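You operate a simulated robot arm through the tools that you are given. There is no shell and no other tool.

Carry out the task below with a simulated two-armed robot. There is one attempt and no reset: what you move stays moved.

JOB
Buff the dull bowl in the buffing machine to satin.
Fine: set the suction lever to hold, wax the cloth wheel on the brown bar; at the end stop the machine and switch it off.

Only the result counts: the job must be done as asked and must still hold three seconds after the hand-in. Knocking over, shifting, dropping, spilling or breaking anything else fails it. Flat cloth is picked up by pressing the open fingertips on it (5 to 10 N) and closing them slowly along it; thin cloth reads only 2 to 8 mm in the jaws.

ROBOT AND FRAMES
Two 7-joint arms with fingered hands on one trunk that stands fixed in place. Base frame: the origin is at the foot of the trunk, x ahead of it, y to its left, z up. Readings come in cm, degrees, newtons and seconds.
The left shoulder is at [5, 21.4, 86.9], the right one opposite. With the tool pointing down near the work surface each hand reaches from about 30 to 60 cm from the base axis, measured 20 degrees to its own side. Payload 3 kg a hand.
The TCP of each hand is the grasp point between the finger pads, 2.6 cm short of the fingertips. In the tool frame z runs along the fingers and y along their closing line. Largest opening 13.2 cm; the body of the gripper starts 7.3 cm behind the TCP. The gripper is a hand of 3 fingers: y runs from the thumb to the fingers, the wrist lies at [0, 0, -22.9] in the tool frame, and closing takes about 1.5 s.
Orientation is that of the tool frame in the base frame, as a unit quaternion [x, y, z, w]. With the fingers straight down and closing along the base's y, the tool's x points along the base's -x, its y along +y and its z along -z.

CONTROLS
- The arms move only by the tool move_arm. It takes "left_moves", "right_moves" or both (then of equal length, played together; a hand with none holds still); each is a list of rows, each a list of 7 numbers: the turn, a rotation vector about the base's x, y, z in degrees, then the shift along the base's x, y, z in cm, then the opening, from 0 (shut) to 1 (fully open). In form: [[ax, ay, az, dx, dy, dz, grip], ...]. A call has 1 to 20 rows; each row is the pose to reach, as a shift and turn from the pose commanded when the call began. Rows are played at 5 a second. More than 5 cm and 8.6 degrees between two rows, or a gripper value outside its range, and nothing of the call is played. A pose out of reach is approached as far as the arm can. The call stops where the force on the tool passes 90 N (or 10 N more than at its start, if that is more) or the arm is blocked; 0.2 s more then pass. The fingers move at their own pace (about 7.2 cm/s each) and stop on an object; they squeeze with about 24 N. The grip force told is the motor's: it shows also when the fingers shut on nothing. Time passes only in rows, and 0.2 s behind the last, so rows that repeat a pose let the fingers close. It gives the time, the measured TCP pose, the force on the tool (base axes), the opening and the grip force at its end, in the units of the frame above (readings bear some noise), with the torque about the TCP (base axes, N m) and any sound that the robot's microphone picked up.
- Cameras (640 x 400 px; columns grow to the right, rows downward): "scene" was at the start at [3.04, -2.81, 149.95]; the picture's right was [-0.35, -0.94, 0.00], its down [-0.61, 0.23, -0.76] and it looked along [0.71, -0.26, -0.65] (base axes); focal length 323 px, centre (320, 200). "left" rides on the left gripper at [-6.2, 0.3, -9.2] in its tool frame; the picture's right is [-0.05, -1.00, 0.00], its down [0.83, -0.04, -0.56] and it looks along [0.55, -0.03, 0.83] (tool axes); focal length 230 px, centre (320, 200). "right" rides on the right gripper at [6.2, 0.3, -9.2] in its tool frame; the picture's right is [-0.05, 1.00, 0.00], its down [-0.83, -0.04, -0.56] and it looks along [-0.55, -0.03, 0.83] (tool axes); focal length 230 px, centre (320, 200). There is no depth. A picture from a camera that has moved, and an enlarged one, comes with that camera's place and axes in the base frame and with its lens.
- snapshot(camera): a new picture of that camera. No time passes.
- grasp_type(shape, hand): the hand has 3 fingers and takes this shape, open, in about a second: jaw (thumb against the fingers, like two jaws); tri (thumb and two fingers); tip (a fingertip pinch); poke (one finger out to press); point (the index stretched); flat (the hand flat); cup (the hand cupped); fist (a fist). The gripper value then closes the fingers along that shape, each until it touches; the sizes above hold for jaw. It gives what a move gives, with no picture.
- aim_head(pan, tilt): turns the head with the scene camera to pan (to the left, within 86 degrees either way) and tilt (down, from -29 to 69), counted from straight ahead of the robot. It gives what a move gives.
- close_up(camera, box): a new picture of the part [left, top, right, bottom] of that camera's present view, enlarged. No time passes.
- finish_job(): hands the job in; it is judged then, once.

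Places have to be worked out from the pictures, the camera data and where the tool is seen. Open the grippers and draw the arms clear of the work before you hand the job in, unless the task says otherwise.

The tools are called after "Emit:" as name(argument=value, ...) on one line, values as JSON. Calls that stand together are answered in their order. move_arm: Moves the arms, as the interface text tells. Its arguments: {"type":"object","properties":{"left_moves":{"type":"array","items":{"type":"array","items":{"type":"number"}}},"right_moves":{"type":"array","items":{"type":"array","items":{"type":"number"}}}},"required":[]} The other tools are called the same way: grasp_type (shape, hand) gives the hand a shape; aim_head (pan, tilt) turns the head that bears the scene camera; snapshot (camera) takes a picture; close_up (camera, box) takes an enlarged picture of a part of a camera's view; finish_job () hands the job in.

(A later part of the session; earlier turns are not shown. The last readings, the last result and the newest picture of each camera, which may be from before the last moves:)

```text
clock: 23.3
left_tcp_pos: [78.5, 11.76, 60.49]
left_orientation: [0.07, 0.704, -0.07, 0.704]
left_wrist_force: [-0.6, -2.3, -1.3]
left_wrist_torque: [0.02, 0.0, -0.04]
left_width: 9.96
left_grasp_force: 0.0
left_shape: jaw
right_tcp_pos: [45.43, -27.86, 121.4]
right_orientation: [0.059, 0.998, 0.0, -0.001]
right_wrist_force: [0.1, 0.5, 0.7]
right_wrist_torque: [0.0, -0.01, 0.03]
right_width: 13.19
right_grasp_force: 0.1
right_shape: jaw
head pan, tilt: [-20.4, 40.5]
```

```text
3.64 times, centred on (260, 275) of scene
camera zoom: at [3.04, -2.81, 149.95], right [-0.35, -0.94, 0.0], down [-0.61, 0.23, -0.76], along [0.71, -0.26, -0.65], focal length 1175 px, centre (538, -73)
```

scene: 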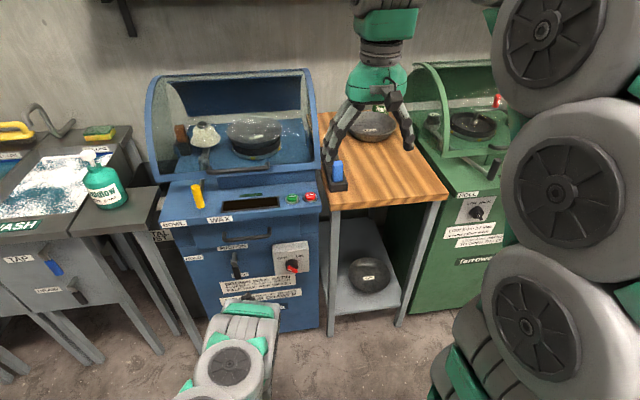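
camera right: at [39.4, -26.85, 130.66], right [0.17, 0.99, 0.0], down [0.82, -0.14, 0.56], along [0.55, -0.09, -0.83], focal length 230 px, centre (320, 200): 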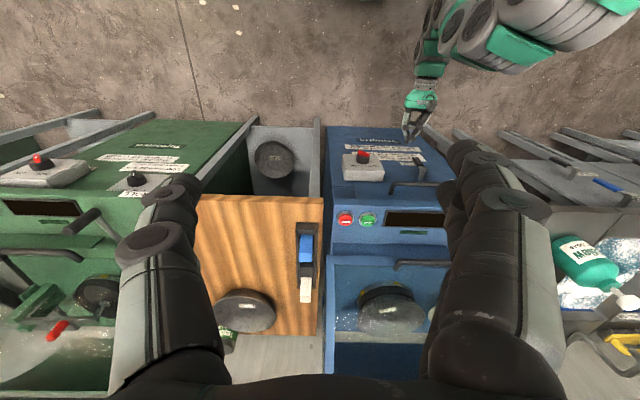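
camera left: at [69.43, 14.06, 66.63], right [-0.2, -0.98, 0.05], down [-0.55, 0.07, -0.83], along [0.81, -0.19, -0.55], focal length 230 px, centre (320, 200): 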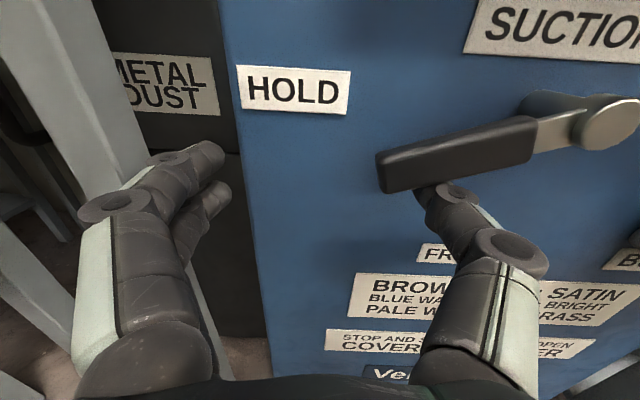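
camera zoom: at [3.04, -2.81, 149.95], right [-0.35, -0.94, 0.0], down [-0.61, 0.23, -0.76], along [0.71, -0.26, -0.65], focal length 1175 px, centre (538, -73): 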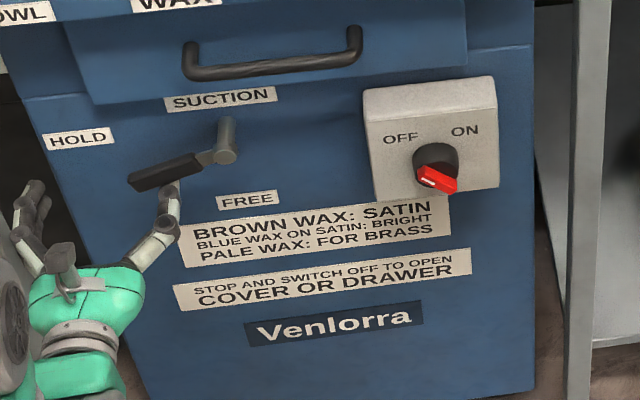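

The lever has followed to roughly 76°. I push further up the last bit toward HOLD in small steps and watch the force.

Emit:
move_arm(left_moves=[[0, 0, 0, 0.06, 0.3, 0.5, 0.75], [0, 0, 0, 0.11, 0.55, 1.0, 0.75], [0, 0, 0, 0.15, 0.75, 1.5, 0.75], [0, 0, 0, 0.16, 0.8, 1.9, 0.75], [0, 0, 0, 0.16, 0.8, 2.2, 0.75]])

Emit:
snapshot(camera="left")

Emit:
close_up(camera="scene", box=[180, 220, 340, 330])

```text
clock: 24.5
left_tcp_pos: [78.71, 12.81, 62.48]
left_orientation: [0.07, 0.704, -0.07, 0.704]
left_wrist_force: [0.3, 0.2, -0.6]
left_wrist_torque: [0.07, 0.0, -0.01]
left_width: 9.94
left_grasp_force: 0.0
left_shape: jaw
right_tcp_pos: [45.45, -27.79, 121.47]
right_orientation: [0.058, 0.998, 0.0, 0.001]
right_wrist_force: [-0.1, -0.4, -0.2]
right_wrist_torque: [0.01, -0.03, 0.0]
right_width: 13.21
right_grasp_force: 0.1
right_shape: jaw
head pan, tilt: [-20.4, 40.5]
```

```text
taken
camera left: at [69.59, 14.94, 68.74], right [-0.2, -0.98, 0.05], down [-0.55, 0.07, -0.83], along [0.81, -0.19, -0.55], focal length 230 px, centre (320, 200)
```

left: 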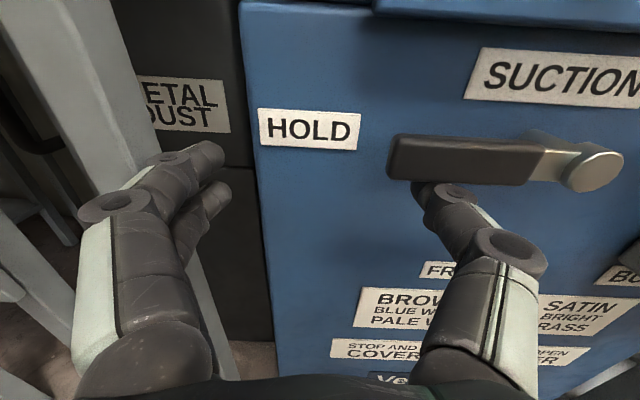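

```text
3.64 times, centred on (260, 275) of scene
camera zoom: at [3.04, -2.81, 149.95], right [-0.35, -0.94, 0.0], down [-0.61, 0.23, -0.76], along [0.71, -0.26, -0.65], focal length 1175 px, centre (538, -73)
```

zoom: 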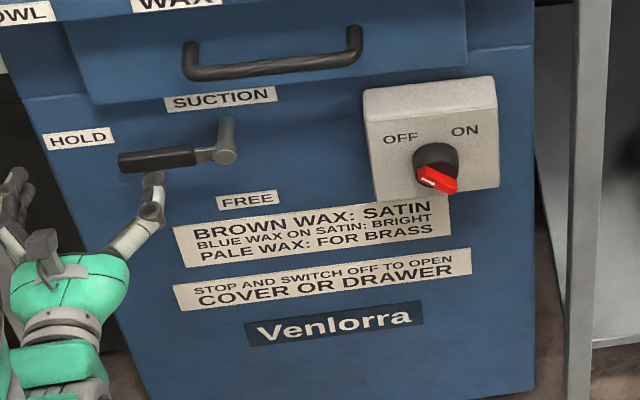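

The lever now looks horizontal at HOLD with no residual force. I nudge it a little further to check it is against its stop.

Emit:
move_arm(left_moves=[[0, 0, 0, 0, 0, 0.4, 0.75], [0, 0, 0, 0, 0, 0.8, 0.75]])

Emit:
close_up(camera="scene", box=[180, 220, 340, 330])

Emit:
snapshot(camera="left")

```text
clock: 25.1
left_tcp_pos: [78.28, 12.74, 62.86]
left_orientation: [0.071, 0.708, -0.068, 0.699]
left_wrist_force: [9.0, -3.7, -55.8]
left_wrist_torque: [3.38, -0.02, 0.56]
left_width: 9.93
left_grasp_force: 0.1
left_shape: jaw
right_tcp_pos: [45.5, -27.82, 121.5]
right_orientation: [0.058, 0.998, 0.0, 0.001]
right_wrist_force: [0.8, -0.7, -0.8]
right_wrist_torque: [-0.02, 0.0, 0.0]
right_width: 13.17
right_grasp_force: 0.0
right_shape: jaw
head pan, tilt: [-20.4, 40.5]
```

```text
3.64 times, centred on (260, 275) of scene
camera zoom: at [3.13, -2.8, 149.95], right [-0.35, -0.94, 0.0], down [-0.61, 0.23, -0.76], along [0.71, -0.26, -0.65], focal length 1175 px, centre (538, -73)
```

zoom: 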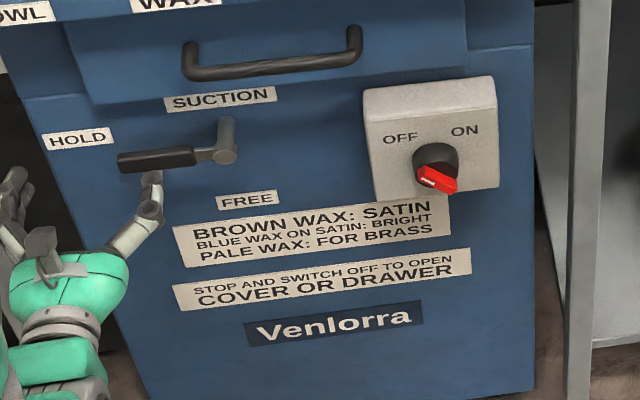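

```text
taken
camera left: at [69.46, 14.86, 69.17], right [-0.2, -0.98, 0.05], down [-0.56, 0.07, -0.82], along [0.8, -0.19, -0.56], focal length 230 px, centre (320, 200)
```

left: 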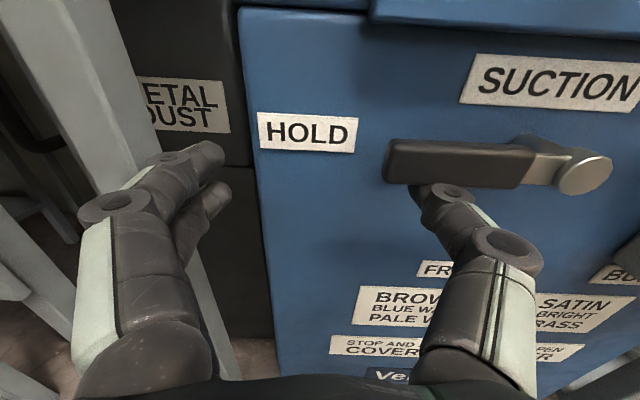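

The lever is hard against its HOLD stop (56 N). I lower the thumb off it, back away, and raise the left hand to stand in front of the yellow handle, keeping clear of the drawer handle and lip.

Emit:
move_arm(left_moves=[[0, 0, 0, 0, 0, -1.5, 0.75], [0, 0, 0, 0, 0, -3, 0.75], [0, 0, 0, -2.94, 0.59, -3, 0.75], [0, 0, 0, -4.9, 0.98, -3, 0.75], [0, 0, 0, -4.9, 0.98, 2, 0.75], [0, 0, 0, -4.9, 0.98, 7, 0.75], [0, 0, 0, -4.9, 0.98, 12, 0.75], [0, 0, 0, -4.9, 0.98, 17, 0.75], [0, 0, 0, -4.9, 0.98, 22, 0.75], [0, 0, 0, -4.9, 0.98, 26.5, 0.75], [0, 0, 0, -5.45, -1.77, 26.5, 0.75], [0, 0, 0, -5.99, -4.51, 26.5, 0.75]])

Emit:
snapshot(camera="left")

Emit:
snapshot(camera="scene")

```text
clock: 27.7
left_tcp_pos: [72.54, 8.22, 89.68]
left_orientation: [0.068, 0.703, -0.069, 0.705]
left_wrist_force: [-1.2, 0.4, 0.2]
left_wrist_torque: [0.01, 0.02, 0.0]
left_width: 9.91
left_grasp_force: 0.0
left_shape: jaw
right_tcp_pos: [45.4, -27.79, 121.48]
right_orientation: [0.059, 0.998, 0.0, 0.0]
right_wrist_force: [0.8, -0.3, -0.2]
right_wrist_torque: [-0.02, 0.02, -0.03]
right_width: 13.2
right_grasp_force: 0.1
right_shape: jaw
head pan, tilt: [-20.4, 40.5]
```

```text
taken
camera left: at [63.53, 10.44, 95.95], right [-0.2, -0.98, 0.05], down [-0.55, 0.07, -0.83], along [0.81, -0.19, -0.55], focal length 230 px, centre (320, 200)
```

left: 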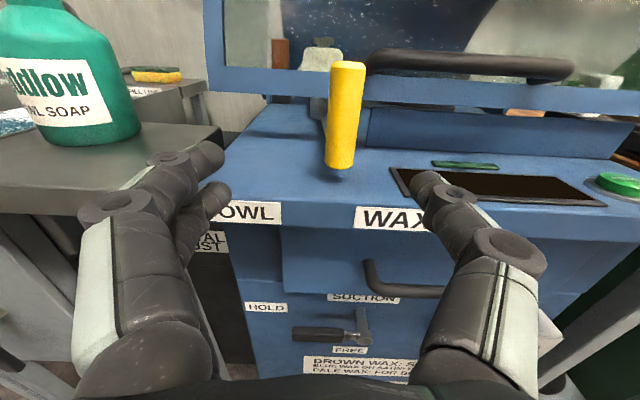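

```text
taken
```

scene: 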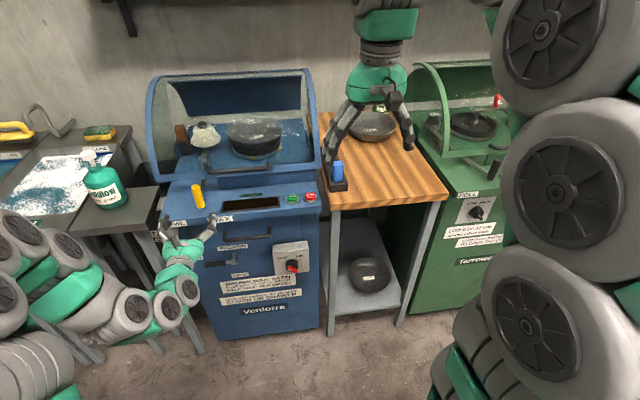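

Now the left camera is nearer with a wide baseline, giving the handle nearer than I thought (x≈79). I take close-ups from both cameras to pin it down.

Emit:
close_up(camera="left", box=[200, 40, 400, 240])

Emit:
close_up(camera="scene", box=[150, 160, 250, 240])

Emit:
close_up(camera="scene", box=[150, 100, 250, 180])

```text
2.00 times, centred on (300, 140) of left
camera zoom: at [63.53, 10.44, 95.95], right [-0.2, -0.98, 0.05], down [-0.55, 0.07, -0.83], along [0.81, -0.19, -0.55], focal length 460 px, centre (360, 320)
```

zoom: 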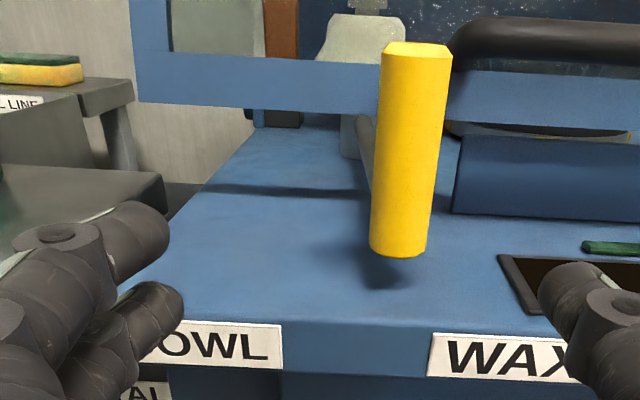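

```text
5.00 times, centred on (200, 200) of scene
camera zoom: at [3.04, -2.81, 149.95], right [-0.35, -0.94, 0.0], down [-0.61, 0.23, -0.76], along [0.71, -0.26, -0.65], focal length 1615 px, centre (920, 200)
```

zoom: 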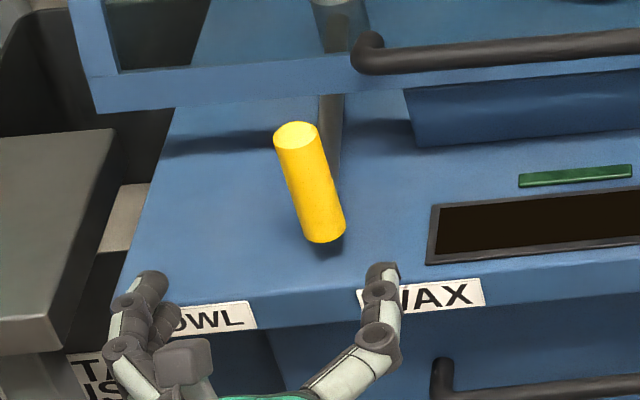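

```text
5.00 times, centred on (200, 140) of scene
camera zoom: at [3.04, -2.81, 149.95], right [-0.35, -0.94, 0.0], down [-0.61, 0.23, -0.76], along [0.71, -0.26, -0.65], focal length 1615 px, centre (920, 500)
```

zoom: 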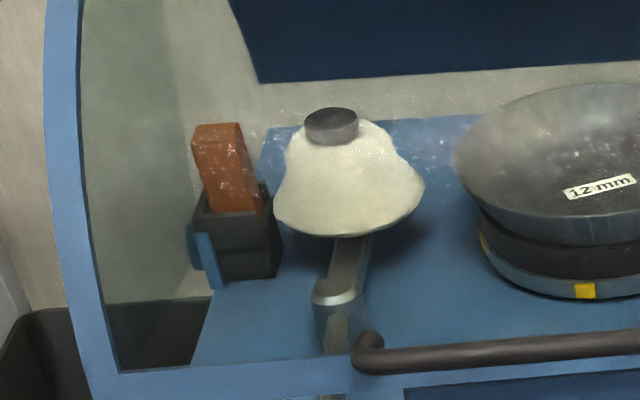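

Handle is at about u 20.9, v 76.3, z 89–95. Now the right arm: I bring it down tool-first in front of the machine (well clear of the lip), to tilt it forward later for the switch.

Emit:
move_arm(right_moves=[[0, 0, 0, 0.82, 0.45, -4.57, 1], [0, 0, 0, 1.63, 0.91, -9.14, 1], [0, 0, 0, 2.45, 1.36, -13.7, 1], [0, 0, 0, 3.26, 1.82, -18.3, 1], [0, 0, 0, 4.08, 2.27, -22.8, 1], [0, 0, 0, 4.89, 2.72, -27.4, 1], [0, 0, 0, 5.71, 3.18, -32.0, 1], [0, 0, 0, 6.52, 3.63, -36.6, 1], [0, 0, 0, 7.34, 4.08, -41.1, 1], [0, 0, 0, 8.15, 4.54, -45.7, 1], [0, 0, 0, 8.97, 4.99, -50.3, 1], [0, 0, 0, 9.78, 5.45, -54.8, 1], [0, 0, 0, 10.6, 5.9, -59.4, 1]])

Emit:
snapshot(camera="scene")

Emit:
snapshot(camera="right")

```text
clock: 30.5
left_tcp_pos: [72.48, 8.25, 89.92]
left_orientation: [0.07, 0.704, -0.07, 0.704]
left_wrist_force: [0.1, 0.3, 0.3]
left_wrist_torque: [0.02, 0.01, -0.02]
left_width: 9.92
left_grasp_force: 0.1
left_shape: jaw
right_tcp_pos: [56.25, -21.9, 61.99]
right_orientation: [0.059, 0.998, 0.0, 0.002]
right_wrist_force: [0.1, -0.9, 0.1]
right_wrist_torque: [0.02, 0.0, 0.0]
right_width: 13.2
right_grasp_force: 0.1
right_shape: jaw
head pan, tilt: [-20.4, 40.5]
```

```text
taken
```

scene: 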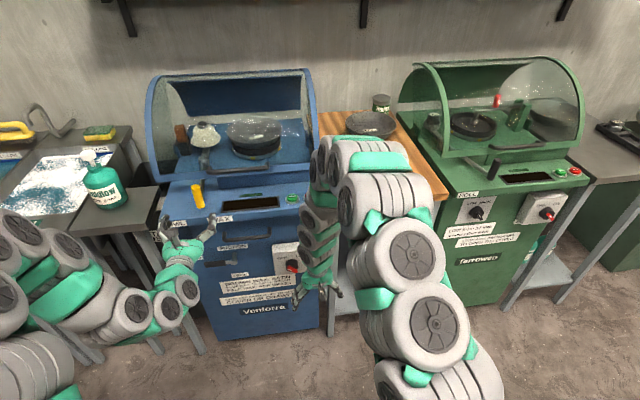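

```text
taken
camera right: at [50.24, -20.92, 71.19], right [0.17, 0.99, 0.0], down [0.82, -0.14, 0.56], along [0.55, -0.09, -0.83], focal length 230 px, centre (320, 200)
```

right: 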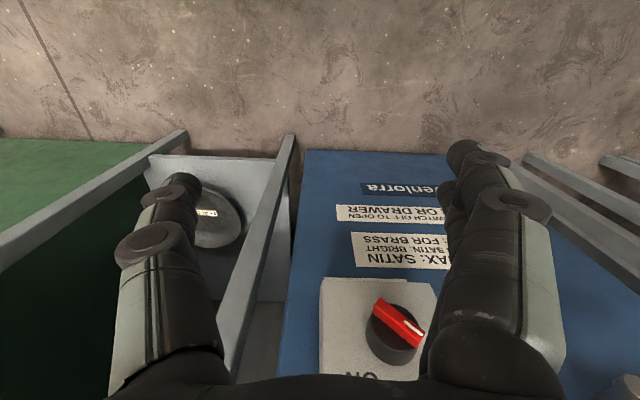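

The right view fixes the switch knob centre near [69.4, -17.4, 61.3], pointer up-left at OFF. I tilt the right hand to point forward, dipping below the switch so nothing is touched.

Emit:
move_arm(right_moves=[[-1.17, -7.41, -0.3, 0.3, 0.2, -3, 1], [-2.33, -14.82, -0.6, 0.8, 0.4, -6, 1], [-3.5, -22.2, -0.9, 1.2, 0.6, -9, 1], [-4.67, -29.6, -1.2, 1.8, 0.9, -12, 1], [-5.83, -37.0, -1.5, 2.8, 1.1, -13, 1], [-7.0, -44.5, -1.8, 3.8, 1.4, -13.7, 1], [-8.17, -51.9, -2.1, 4.8, 1.7, -14, 1], [-9.33, -59.3, -2.4, 5.8, 1.9, -14, 1], [-10.5, -66.7, -2.7, 6.4, 2.5, -13.5, 1], [-11.67, -74.1, -3.0, 7, 3, -12.8, 1], [-12.83, -81.5, -3.3, 7.5, 3.5, -11.5, 1], [-14.0, -88.9, -3.6, 7.9, 3.9, -10, 1]])

Emit:
snapshot(camera="scene")

Emit:
snapshot(camera="right")

```text
clock: 33.1
left_tcp_pos: [72.69, 8.24, 89.75]
left_orientation: [0.07, 0.703, -0.071, 0.704]
left_wrist_force: [-0.1, 0.0, 0.1]
left_wrist_torque: [-0.01, 0.0, 0.03]
left_width: 9.93
left_grasp_force: 0.0
left_shape: jaw
right_tcp_pos: [63.84, -17.91, 51.92]
right_orientation: [0.069, 0.703, -0.069, 0.705]
right_wrist_force: [-0.7, 0.6, -0.6]
right_wrist_torque: [0.02, -0.04, 0.01]
right_width: 13.18
right_grasp_force: 0.0
right_shape: jaw
head pan, tilt: [-20.4, 40.5]
```

```text
taken
```

scene: 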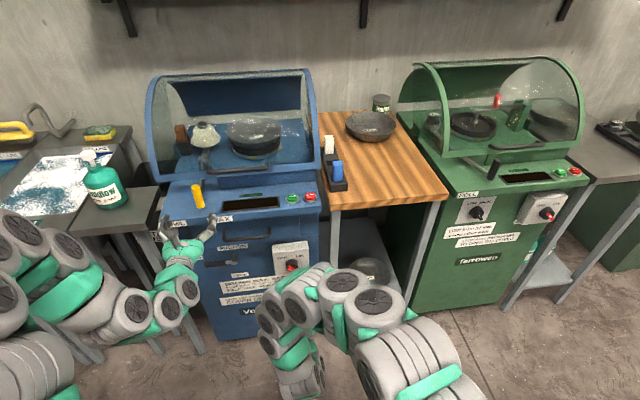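

```text
taken
camera right: at [54.92, -15.92, 45.86], right [0.19, 0.98, 0.05], down [-0.55, 0.07, 0.83], along [0.81, -0.19, 0.56], focal length 230 px, centre (320, 200)
```

right: 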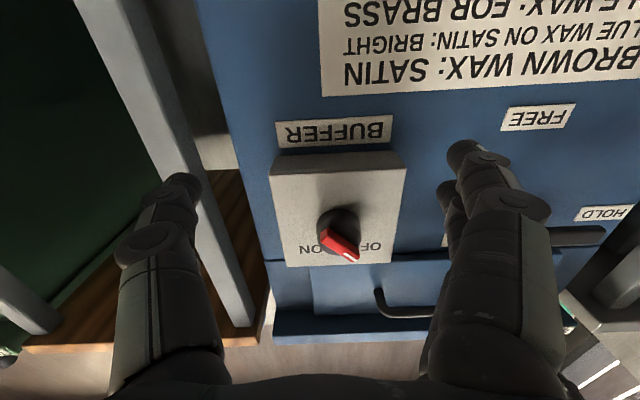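

The right hand is now level at [63.8, -17.9, 51.9] with the knob above it. I roll it -45° about its axis and raise it to the knob height, narrowing the jaw, still 4 cm short of the knob.

Emit:
move_arm(right_moves=[[-7.36, 1.46, 0, 0.2, 0.2, 1.6, 0.5], [-14.7, 2.92, 0, 0.4, 0.4, 3.2, 0.5], [-22.1, 4.39, 0, 0.6, 0.6, 4.8, 0.5], [-29.4, 5.85, 0, 0.8, 0.8, 6.4, 0.5], [-36.8, 7.31, 0, 1.0, 1.1, 8.0, 0.5], [-44.1, 8.77, 0, 1.27, 1.28, 9.4, 0.5], [-44.1, 8.77, 0, 1.27, 1.28, 9.4, 0.5]])

Emit:
snapshot(camera="right")

Emit:
close_up(camera="scene", box=[220, 220, 340, 310])

Emit:
snapshot(camera="left")

```text
clock: 34.7
left_tcp_pos: [72.48, 8.2, 89.71]
left_orientation: [0.069, 0.703, -0.07, 0.704]
left_wrist_force: [0.7, 0.2, 0.4]
left_wrist_torque: [0.0, -0.02, -0.03]
left_width: 9.9
left_grasp_force: 0.0
left_shape: jaw
right_tcp_pos: [65.25, -16.78, 61.52]
right_orientation: [-0.205, 0.677, -0.333, 0.624]
right_wrist_force: [-0.2, 0.8, -0.3]
right_wrist_torque: [0.0, 0.02, -0.03]
right_width: 6.66
right_grasp_force: 0.1
right_shape: jaw
head pan, tilt: [-20.4, 40.5]
```

```text
taken
camera right: at [55.48, -19.03, 56.91], right [0.14, 0.73, -0.67], down [-0.44, 0.65, 0.62], along [0.89, 0.2, 0.41], focal length 230 px, centre (320, 200)
```

right: 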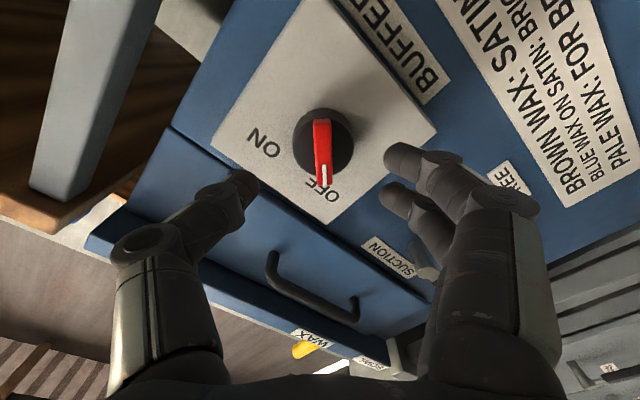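

```text
4.44 times, centred on (280, 265) of scene
camera zoom: at [3.04, -2.81, 149.95], right [-0.35, -0.94, 0.0], down [-0.61, 0.23, -0.76], along [0.71, -0.26, -0.65], focal length 1436 px, centre (498, -89)
```

zoom: 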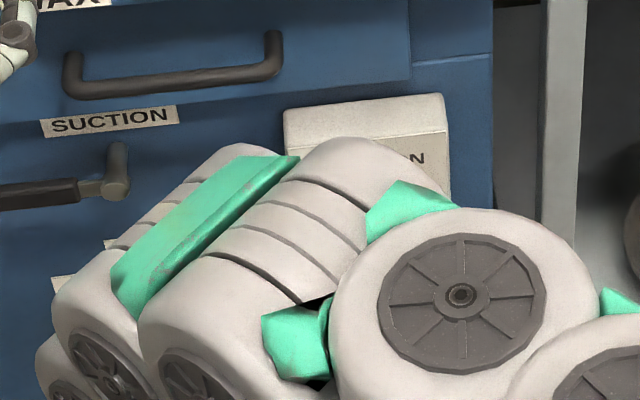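

```text
taken
camera left: at [63.52, 10.43, 95.92], right [-0.2, -0.98, 0.05], down [-0.55, 0.07, -0.83], along [0.81, -0.19, -0.55], focal length 230 px, centre (320, 200)
```

left: 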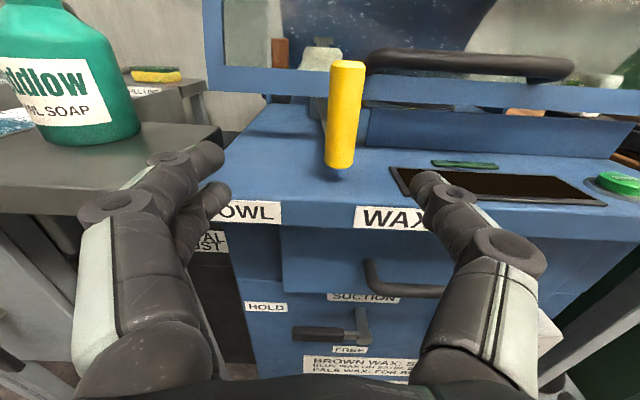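

The red bar lines up with the jaw's mid-plane; it sits about 0.7 cm toward lower right of my axis. I correct that and move forward 3 cm so the tips straddle the red bar.

Emit:
move_arm(right_moves=[[0, 0, 0, -0.07, -0.35, -0.64, 0.5], [0, 0, 0, 1.4, -0.65, -0.64, 0.5], [0, 0, 0, 2.87, -0.94, -0.64, 0.5], [0, 0, 0, 2.87, -0.94, -0.64, 0.5]])

Emit:
snapshot(camera="right")

Emit:
close_up(camera="right", box=[200, 60, 460, 222])

```text
clock: 35.7
left_tcp_pos: [72.57, 8.26, 89.76]
left_orientation: [0.069, 0.704, -0.069, 0.703]
left_wrist_force: [0.8, -1.3, 0.8]
left_wrist_torque: [-0.02, 0.03, 0.01]
left_width: 9.9
left_grasp_force: 0.0
left_shape: jaw
right_tcp_pos: [68.13, -17.67, 60.68]
right_orientation: [-0.206, 0.677, -0.333, 0.623]
right_wrist_force: [0.0, 0.5, -0.2]
right_wrist_torque: [0.01, 0.01, -0.03]
right_width: 6.65
right_grasp_force: 0.0
right_shape: jaw
head pan, tilt: [-20.4, 40.5]
```

```text
taken
camera right: at [58.24, -20.04, 56.21], right [0.14, 0.73, -0.67], down [-0.44, 0.65, 0.62], along [0.89, 0.2, 0.41], focal length 230 px, centre (320, 200)
```

right: 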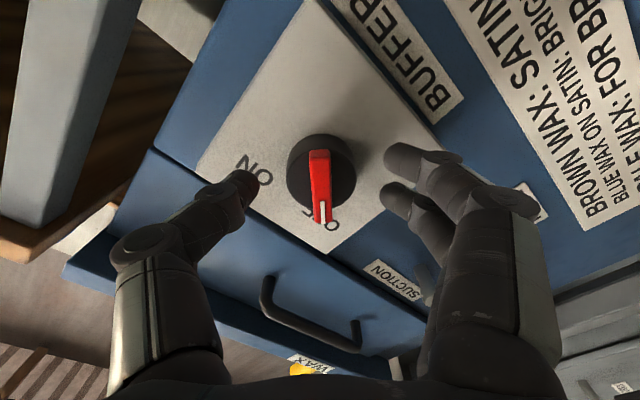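

```text
2.46 times, centred on (330, 141) of right
camera zoom: at [58.24, -20.04, 56.21], right [0.14, 0.73, -0.67], down [-0.44, 0.65, 0.62], along [0.89, 0.2, 0.41], focal length 566 px, centre (295, 345)
```

zoom: 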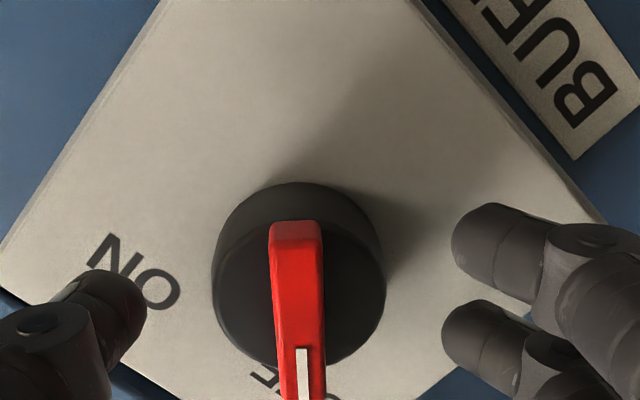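

Jaw centred: bar face at v≈71.5, tips at ≈72.9. I close the jaw on the red bar.

Emit:
move_arm(right_moves=[[0, 0, 0, 0, 0, 0, 0.3], [0, 0, 0, 0, 0, 0, 0.1], [0, 0, 0, 0, 0, 0, 0], [0, 0, 0, 0, 0, 0, 0], [0, 0, 0, 0, 0, 0, 0], [0, 0, 0, 0, 0, 0, 0]])

Emit:
close_up(camera="right", box=[200, 60, 460, 222])

```text
clock: 37.1
left_tcp_pos: [72.55, 8.28, 89.83]
left_orientation: [0.07, 0.704, -0.07, 0.703]
left_wrist_force: [-0.1, 0.5, 0.6]
left_wrist_torque: [-0.01, -0.01, 0.0]
left_width: 9.93
left_grasp_force: 0.0
left_shape: jaw
right_tcp_pos: [68.14, -17.77, 60.65]
right_orientation: [-0.205, 0.677, -0.333, 0.623]
right_wrist_force: [-18.3, 7.0, -6.2]
right_wrist_torque: [0.02, 0.14, 0.07]
right_width: 2.49
right_grasp_force: 23.8
right_shape: jaw
head pan, tilt: [-20.4, 40.5]
```

```text
2.46 times, centred on (330, 141) of right
camera zoom: at [58.2, -20.02, 56.18], right [0.14, 0.73, -0.67], down [-0.44, 0.65, 0.62], along [0.89, 0.2, 0.41], focal length 566 px, centre (295, 345)
```

zoom: 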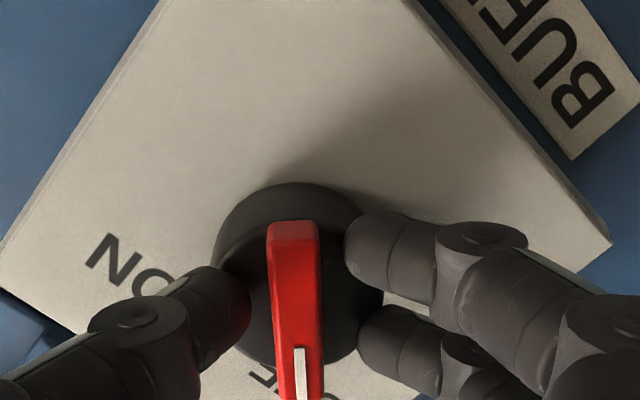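

The tips are pressing on the black disc (18 N axial) and stopped at 2.5 cm. I open a bit, back off 0.7 cm, and close again on the bar.

Emit:
move_arm(right_moves=[[0, 0, 0, 0, 0, 0, 0.3], [0, 0, 0, -0.69, 0.14, 0, 0.3], [0, 0, 0, -0.69, 0.14, 0, 0.3], [0, 0, 0, -0.69, 0.14, 0, 0], [0, 0, 0, -0.69, 0.14, 0, 0], [0, 0, 0, -0.69, 0.14, 0, 0], [0, 0, 0, -0.69, 0.14, 0, 0]])

Emit:
close_up(camera="right", box=[200, 60, 460, 222])

```text
clock: 38.7
left_tcp_pos: [72.45, 8.29, 89.7]
left_orientation: [0.07, 0.703, -0.071, 0.704]
left_wrist_force: [-0.2, -0.4, -0.6]
left_wrist_torque: [0.04, -0.02, -0.02]
left_width: 9.92
left_grasp_force: 0.1
left_shape: jaw
right_tcp_pos: [67.3, -17.55, 60.76]
right_orientation: [-0.204, 0.677, -0.333, 0.624]
right_wrist_force: [-0.8, 0.3, 1.6]
right_wrist_torque: [-0.01, -0.06, 0.04]
right_width: 0.57
right_grasp_force: 23.7
right_shape: jaw
head pan, tilt: [-20.4, 40.5]
```

```text
2.46 times, centred on (330, 141) of right
camera zoom: at [57.54, -19.86, 56.24], right [0.14, 0.73, -0.67], down [-0.44, 0.65, 0.62], along [0.89, 0.2, 0.41], focal length 566 px, centre (295, 345)
```

zoom: 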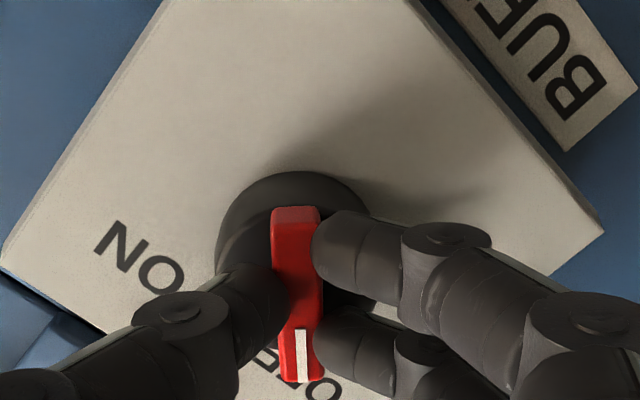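

The bar is now held in the jaw (no axial load) and centred. I roll the hand clockwise about the machine normal, 45° first.

Emit:
move_arm(right_moves=[[7.36, -1.46, 0, 0, 0, 0, 0], [14.7, -2.92, 0, 0, 0, 0, 0], [22.1, -4.39, 0, 0, 0, 0, 0], [29.4, -5.85, 0, 0, 0, 0, 0], [36.8, -7.31, 0, 0, 0, 0, 0], [44.1, -8.77, 0, 0, 0, 0, 0]])

Emit:
snapshot(camera="right")

```text
clock: 40.1
left_tcp_pos: [72.59, 8.29, 89.77]
left_orientation: [0.069, 0.704, -0.069, 0.703]
left_wrist_force: [-0.3, 0.0, -0.8]
left_wrist_torque: [-0.01, 0.03, -0.04]
left_width: 9.94
left_grasp_force: 0.1
left_shape: jaw
right_tcp_pos: [67.48, -17.38, 60.8]
right_orientation: [0.069, 0.704, -0.067, 0.703]
right_wrist_force: [-6.2, 8.3, -13.7]
right_wrist_torque: [0.0, 0.24, 0.11]
right_width: 0.61
right_grasp_force: 23.9
right_shape: jaw
head pan, tilt: [-20.4, 40.5]
```

```text
taken
camera right: at [58.47, -15.39, 54.62], right [0.19, 0.98, 0.05], down [-0.55, 0.06, 0.83], along [0.81, -0.19, 0.55], focal length 230 px, centre (320, 200)
```

right: 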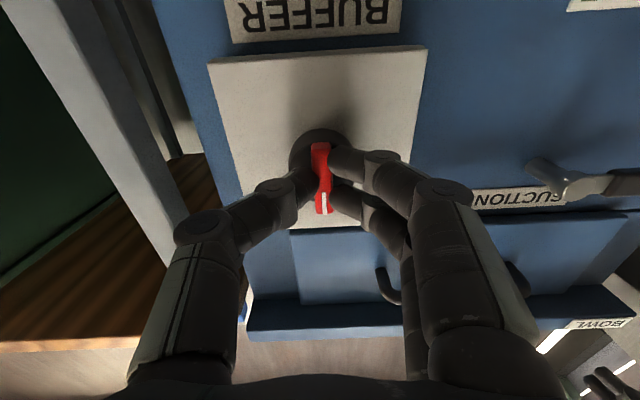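

The knob follows; pointer is now straight up with modest side load. I continue the remaining 45° with a slight relief shift.

Emit:
move_arm(right_moves=[[7.36, -1.46, 0, 0, 0.05, -0.1, 0], [14.7, -2.92, 0, 0, 0.1, -0.15, 0], [22.1, -4.39, 0, 0, 0.15, -0.2, 0], [29.4, -5.85, 0, 0, 0.15, -0.2, 0], [36.8, -7.31, 0, 0, 0.15, -0.2, 0], [44.1, -8.77, 0, 0, 0.15, -0.2, 0]])

Emit:
snapshot(camera="right")

Emit:
snapshot(camera="left")

```text
clock: 41.5
left_tcp_pos: [72.58, 8.27, 89.72]
left_orientation: [0.069, 0.704, -0.069, 0.704]
left_wrist_force: [-0.4, -0.4, -0.3]
left_wrist_torque: [0.02, -0.02, 0.0]
left_width: 9.94
left_grasp_force: 0.0
left_shape: jaw
right_tcp_pos: [67.48, -17.43, 60.55]
right_orientation: [0.333, 0.624, 0.207, 0.676]
right_wrist_force: [-0.8, 17.6, 0.1]
right_wrist_torque: [-0.09, -0.02, 0.35]
right_width: 0.56
right_grasp_force: 23.9
right_shape: jaw
head pan, tilt: [-20.4, 40.5]
```

```text
taken
camera right: at [59.28, -11.09, 56.49], right [0.13, 0.65, 0.74], down [-0.66, -0.5, 0.55], along [0.74, -0.57, 0.37], focal length 230 px, centre (320, 200)
```

right: 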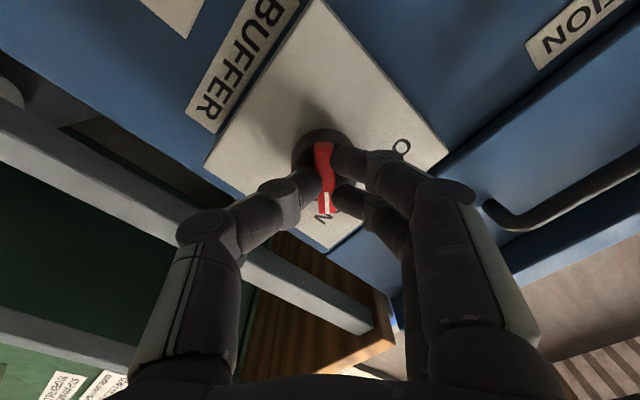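

```text
taken
camera left: at [63.52, 10.46, 95.92], right [-0.2, -0.98, 0.05], down [-0.55, 0.07, -0.83], along [0.81, -0.19, -0.55], focal length 230 px, centre (320, 200)
```

left: 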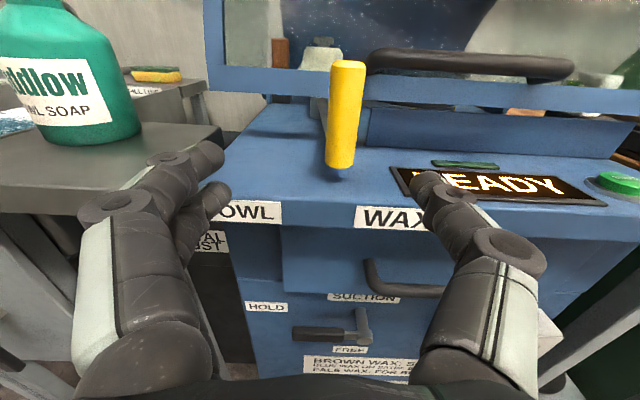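

The display reads READY, switch at ON. I release the knob, back off 3.5 cm, then roll the right hand level and lower it a little.

Emit:
move_arm(right_moves=[[0, 0, 0, 0, 0, 0, 0.4], [0, 0, 0, 0, 0, 0, 0.45], [0, 0, 0, 0, 0, 0, 0.45], [0, 0, 0, 0, 0, 0, 0.45], [0, 0, 0, -1.72, 0.34, 0, 0.45], [0, 0, 0, -3.43, 0.68, 0, 0.45], [-7.36, 1.46, 0, -3.43, 0.68, -1, 0.45], [-14.7, 2.92, 0, -3.43, 0.68, -2, 0.45], [-22.1, 4.39, 0, -3.43, 0.68, -3, 0.45], [-29.4, 5.85, 0, -3.43, 0.68, -4, 0.45], [-36.8, 7.31, 0, -3.43, 0.68, -5, 0.45], [-44.1, 8.77, 0, -3.43, 0.68, -6, 0.45]])

Emit:
snapshot(camera="right")

```text
clock: 44.1
left_tcp_pos: [72.62, 8.3, 89.83]
left_orientation: [0.07, 0.704, -0.07, 0.703]
left_wrist_force: [0.4, -0.9, 0.1]
left_wrist_torque: [-0.02, -0.01, 0.0]
left_width: 9.91
left_grasp_force: 0.1
left_shape: jaw
right_tcp_pos: [63.91, -16.79, 54.48]
right_orientation: [0.068, 0.704, -0.07, 0.703]
right_wrist_force: [0.9, 0.4, -0.3]
right_wrist_torque: [0.0, -0.01, -0.03]
right_width: 5.88
right_grasp_force: 0.0
right_shape: jaw
head pan, tilt: [-20.4, 40.5]
```

```text
taken
camera right: at [54.9, -14.7, 48.37], right [0.19, 0.98, 0.05], down [-0.55, 0.07, 0.83], along [0.81, -0.19, 0.55], focal length 230 px, centre (320, 200)
```

right: 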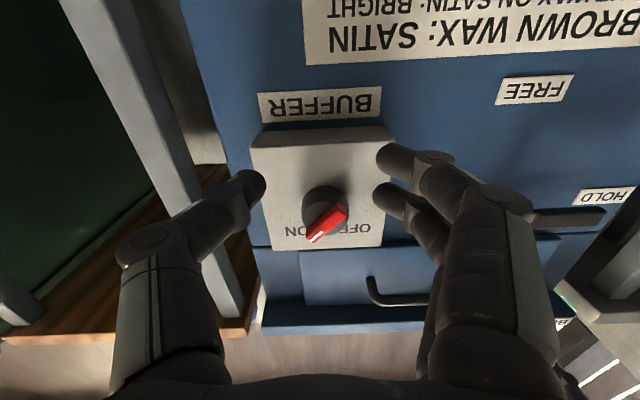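

Switch confirmed at ON. I pitch the right hand 45° nose-down, lift it clear in front of the machine's right part to z≈100, and close the fingers to make a pressing tip.

Emit:
move_arm(right_moves=[[1.46, 7.36, 0, 0.43, -0.87, 0.2, 0.45], [2.92, 14.7, 0, 0.87, -1.73, 0.5, 0.45], [4.39, 22.1, 0, 1.3, -2.6, 0.75, 0.45], [5.85, 29.4, 0, 1.73, -3.47, 1.0, 0.45], [7.31, 36.8, 0, 2.17, -4.33, 1.2, 0.45], [8.77, 44.1, 0, 2.6, -5.2, 1.5, 0.45], [8.77, 44.1, 0, 2.6, -5.2, 6.4, 0.2], [8.77, 44.1, 0, 2.6, -5.2, 11.3, 0], [8.77, 44.1, 0, 2.6, -5.2, 16.2, 0], [8.77, 44.1, 0, 2.6, -5.2, 21.1, 0], [8.77, 44.1, 0, 2.6, -5.2, 26.0, 0], [8.77, 44.1, 0, 2.6, -5.2, 30.9, 0], [8.77, 44.1, 0, 2.6, -5.2, 35.8, 0], [8.77, 44.1, 0, 2.6, -5.2, 40.7, 0], [8.77, 44.1, 0, 2.6, -5.2, 45.6, 0]])

Emit:
snapshot(camera="right")

Emit:
snapshot(camera="scene")

```text
clock: 47.3
left_tcp_pos: [72.61, 8.17, 89.8]
left_orientation: [0.07, 0.703, -0.07, 0.704]
left_wrist_force: [-0.8, -0.3, 0.2]
left_wrist_torque: [-0.01, 0.02, -0.01]
left_width: 9.92
left_grasp_force: 0.1
left_shape: jaw
right_tcp_pos: [66.69, -21.83, 100.16]
right_orientation: [0.09, 0.919, -0.037, 0.381]
right_wrist_force: [-0.1, -0.9, -0.3]
right_wrist_torque: [-0.02, -0.01, 0.03]
right_width: 0.0
right_grasp_force: 24.0
right_shape: jaw
head pan, tilt: [-20.4, 40.5]
```

```text
taken
camera right: at [56.11, -19.38, 102.43], right [0.23, 0.97, 0.04], down [0.18, -0.08, 0.98], along [0.96, -0.22, -0.2], focal length 230 px, centre (320, 200)
```

right: 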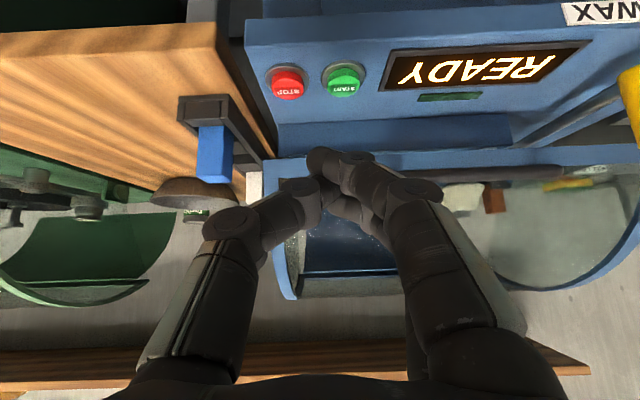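

```text
taken
```

scene: 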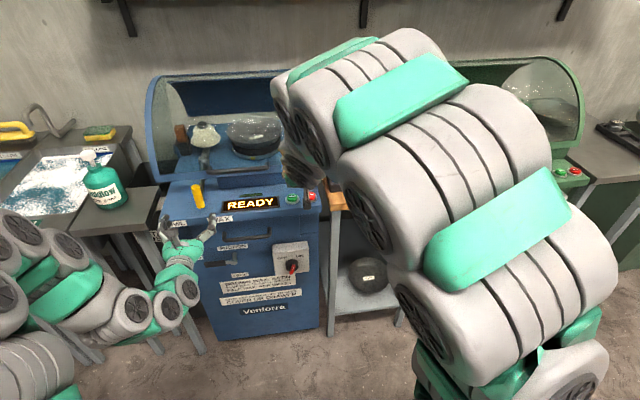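

READY shown and the right hand is above the buttons: START near [75.5, -20.9, 87], STOP near [74.3, -26, 87.2]. Before starting I bring the left jaw around the yellow handle, still open.

Emit:
move_arm(left_moves=[[0, 0, 0, -0.13, -0.66, 1.4, 0.75], [0, 0, 0, -0.26, -1.32, 2.6, 0.75], [0, 0, 0, 2.0, -1.77, 2.6, 0.75], [0, 0, 0, 4.3, -2.23, 2.6, 0.75], [0, 0, 0, 6.31, -2.63, 2.6, 0.75]])

Emit:
snapshot(camera="left")

Emit:
close_up(camera="scene", box=[130, 120, 330, 245])

```text
clock: 48.5
left_tcp_pos: [78.96, 5.55, 92.44]
left_orientation: [0.07, 0.704, -0.07, 0.704]
left_wrist_force: [0.1, -0.7, -0.1]
left_wrist_torque: [0.0, 0.01, 0.0]
left_width: 9.9
left_grasp_force: 0.0
left_shape: jaw
right_tcp_pos: [66.66, -21.8, 100.27]
right_orientation: [0.091, 0.919, -0.037, 0.381]
right_wrist_force: [0.7, -0.6, -0.3]
right_wrist_torque: [0.02, 0.02, -0.02]
right_width: 0.02
right_grasp_force: 24.4
right_shape: jaw
head pan, tilt: [-20.4, 40.5]
```

```text
taken
camera left: at [69.91, 7.71, 98.54], right [-0.2, -0.98, 0.05], down [-0.55, 0.07, -0.83], along [0.81, -0.19, -0.55], focal length 230 px, centre (320, 200)
```

left: 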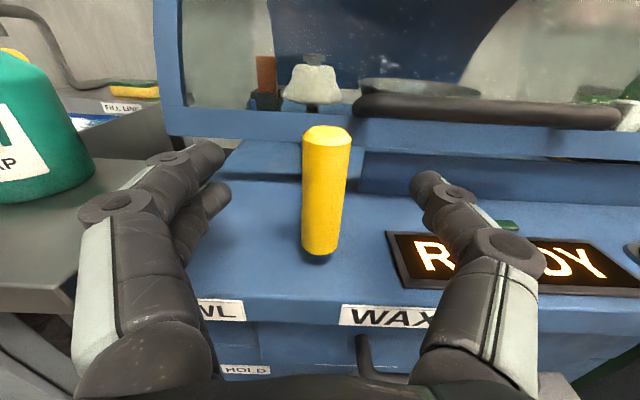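

```text
3.20 times, centred on (230, 182) of scene
camera zoom: at [3.04, -2.81, 149.95], right [-0.35, -0.94, 0.0], down [-0.61, 0.23, -0.76], along [0.71, -0.26, -0.65], focal length 1034 px, centre (608, 256)
```

zoom: 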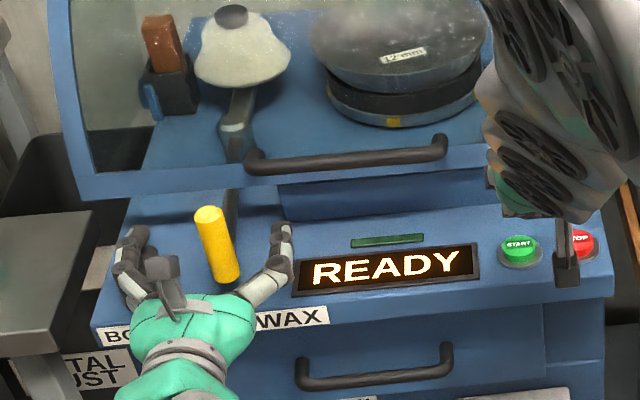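

The handle is centred in the left jaw. I close the left jaw on it gently.

Emit:
move_arm(left_moves=[[0, 0, 0, 0, 0, 0, 0.5], [0, 0, 0, 0, 0, 0, 0.3], [0, 0, 0, 0, 0, 0, 0.2], [0, 0, 0, 0, 0, 0, 0.1], [0, 0, 0, 0, 0, 0, 0], [0, 0, 0, 0, 0, 0, 0], [0, 0, 0, 0, 0, 0, 0]])

Emit:
snapshot(camera="left")

```text
clock: 50.1
left_tcp_pos: [79.06, 5.58, 92.41]
left_orientation: [0.07, 0.704, -0.07, 0.703]
left_wrist_force: [5.3, -1.3, -0.3]
left_wrist_torque: [-0.01, -0.01, 0.01]
left_width: 1.8
left_grasp_force: 24.3
left_shape: jaw
right_tcp_pos: [66.6, -21.88, 100.13]
right_orientation: [0.091, 0.919, -0.037, 0.381]
right_wrist_force: [0.5, 0.3, 0.1]
right_wrist_torque: [0.0, -0.01, -0.02]
right_width: 0.0
right_grasp_force: 24.0
right_shape: jaw
head pan, tilt: [-20.4, 40.5]
```

```text
taken
camera left: at [69.92, 7.72, 98.58], right [-0.2, -0.98, 0.05], down [-0.55, 0.07, -0.83], along [0.81, -0.19, -0.55], focal length 230 px, centre (320, 200)
```

left: 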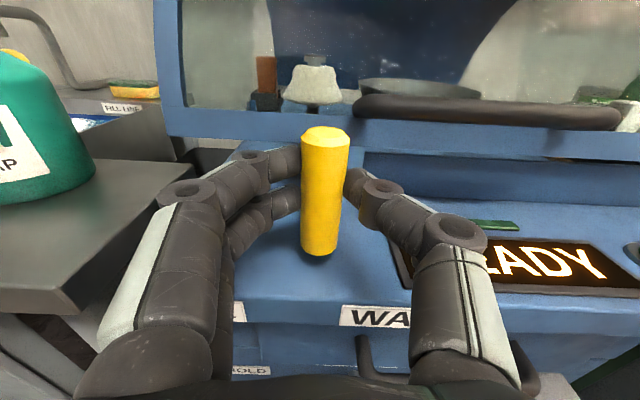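

Left holds the handle (1.8 cm, 24 N). I move the right fingertips to hover about 3 cm over START.

Emit:
move_arm(right_moves=[[0, 0, 0, 2.4, 0.45, -2.7, 0], [0, 0, 0, 4.7, 0.9, -5.4, 0], [0, 0, 0, 7.1, 1.3, -8.1, 0], [0, 0, 0, 7.1, 1.3, -8.1, 0]])

Emit:
snapshot(camera="right")

Emit:
close_up(camera="scene", box=[230, 150, 350, 240])

Emit:
snapshot(camera="left")

```text
clock: 51.1
left_tcp_pos: [78.95, 5.45, 92.4]
left_orientation: [0.07, 0.703, -0.07, 0.704]
left_wrist_force: [5.7, -1.0, 0.2]
left_wrist_torque: [0.02, -0.04, -0.09]
left_width: 1.81
left_grasp_force: 23.6
left_shape: jaw
right_tcp_pos: [73.69, -20.59, 91.97]
right_orientation: [0.091, 0.919, -0.037, 0.381]
right_wrist_force: [-0.4, 0.0, 0.4]
right_wrist_torque: [-0.05, 0.01, 0.0]
right_width: 0.0
right_grasp_force: 23.7
right_shape: jaw
head pan, tilt: [-20.4, 40.5]
```

```text
taken
camera right: at [63.15, -18.17, 94.19], right [0.23, 0.97, 0.04], down [0.18, -0.08, 0.98], along [0.96, -0.22, -0.2], focal length 230 px, centre (320, 200)
```

right: 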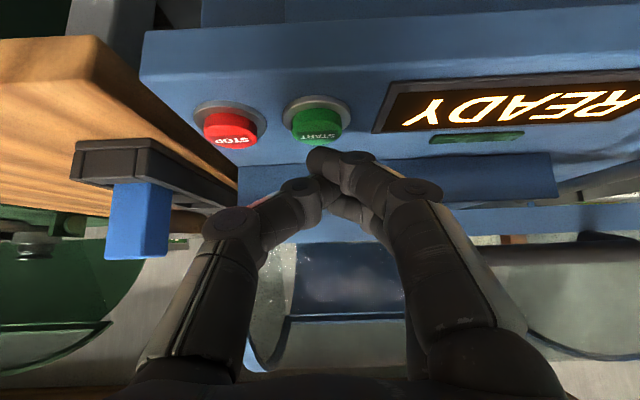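

```text
4.44 times, centred on (290, 195) of scene
camera zoom: at [3.04, -2.81, 149.95], right [-0.35, -0.94, 0.0], down [-0.61, 0.23, -0.76], along [0.71, -0.26, -0.65], focal length 1436 px, centre (453, 222)
```

zoom: 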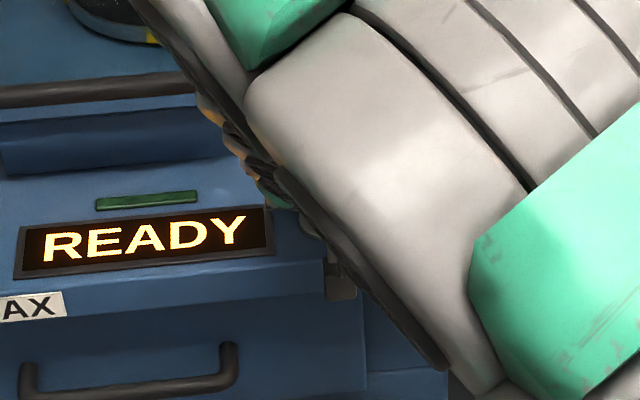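

```text
taken
camera left: at [69.92, 7.72, 98.58], right [-0.2, -0.98, 0.05], down [-0.55, 0.07, -0.83], along [0.81, -0.19, -0.55], focal length 230 px, centre (320, 200)
```

left: 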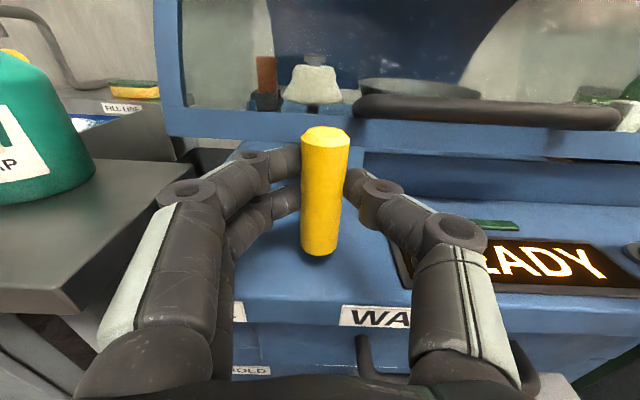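

The lower finger tip leads, about 1.5 cm above the button and slightly near side. I shift 1.2 cm forward and go down in small steps onto START.

Emit:
move_arm(right_moves=[[0, 0, 0, 1.2, 0, 0, 0], [0, 0, 0, 1.2, 0, -0.6, 0], [0, 0, 0, 1.2, 0, -1.1, 0], [0, 0, 0, 1.2, 0, -1.5, 0]])

Emit:
snapshot(camera="right")

```text
clock: 52.1
left_tcp_pos: [78.84, 5.54, 92.37]
left_orientation: [0.07, 0.703, -0.07, 0.704]
left_wrist_force: [6.2, -1.4, -0.8]
left_wrist_torque: [-0.01, 0.02, -0.02]
left_width: 1.79
left_grasp_force: 24.0
left_shape: jaw
right_tcp_pos: [74.8, -20.63, 90.48]
right_orientation: [0.092, 0.919, -0.038, 0.381]
right_wrist_force: [-0.8, -0.5, -0.7]
right_wrist_torque: [0.03, 0.03, -0.01]
right_width: 0.0
right_grasp_force: 23.7
right_shape: jaw
head pan, tilt: [-20.4, 40.5]
```

```text
taken
camera right: at [64.28, -18.23, 92.7], right [0.23, 0.97, 0.04], down [0.18, -0.08, 0.98], along [0.96, -0.22, -0.2], focal length 230 px, centre (320, 200)
```

right: 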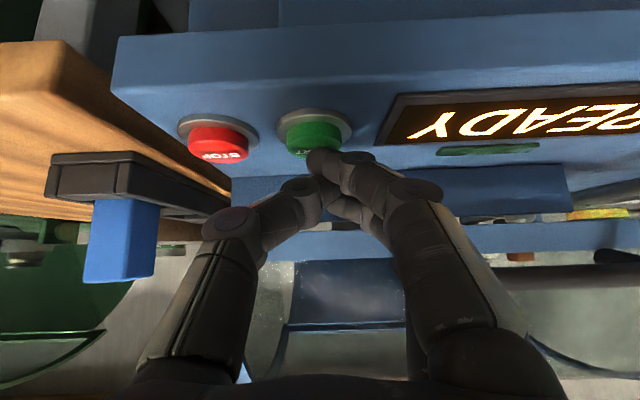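

Still no contact; the tip is about 0.5 cm left of the button centre. I shift right slightly and continue down.

Emit:
move_arm(right_moves=[[0, 0, 0, 0.1, -0.5, -0.3, 0], [0, 0, 0, 0.1, -0.5, -0.7, 0], [0, 0, 0, 0.1, -0.5, -1.0, 0]])

Emit:
snapshot(camera="right")

```text
clock: 52.9
left_tcp_pos: [78.94, 5.54, 92.49]
left_orientation: [0.069, 0.704, -0.069, 0.704]
left_wrist_force: [6.3, -1.7, -0.8]
left_wrist_torque: [-0.02, 0.01, -0.01]
left_width: 1.8
left_grasp_force: 24.0
left_shape: jaw
right_tcp_pos: [75.03, -21.05, 89.69]
right_orientation: [0.091, 0.919, -0.037, 0.382]
right_wrist_force: [6.3, 1.9, 19.2]
right_wrist_torque: [-0.03, -0.3, 0.03]
right_width: 0.0
right_grasp_force: 24.2
right_shape: jaw
head pan, tilt: [-20.4, 40.5]
heard: click
```

```text
taken
camera right: at [64.46, -18.65, 91.85], right [0.23, 0.97, 0.04], down [0.18, -0.08, 0.98], along [0.96, -0.22, -0.19], focal length 230 px, centre (320, 200)
```

right: 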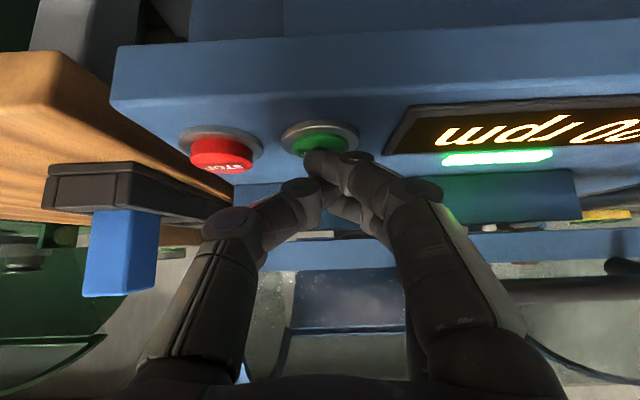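

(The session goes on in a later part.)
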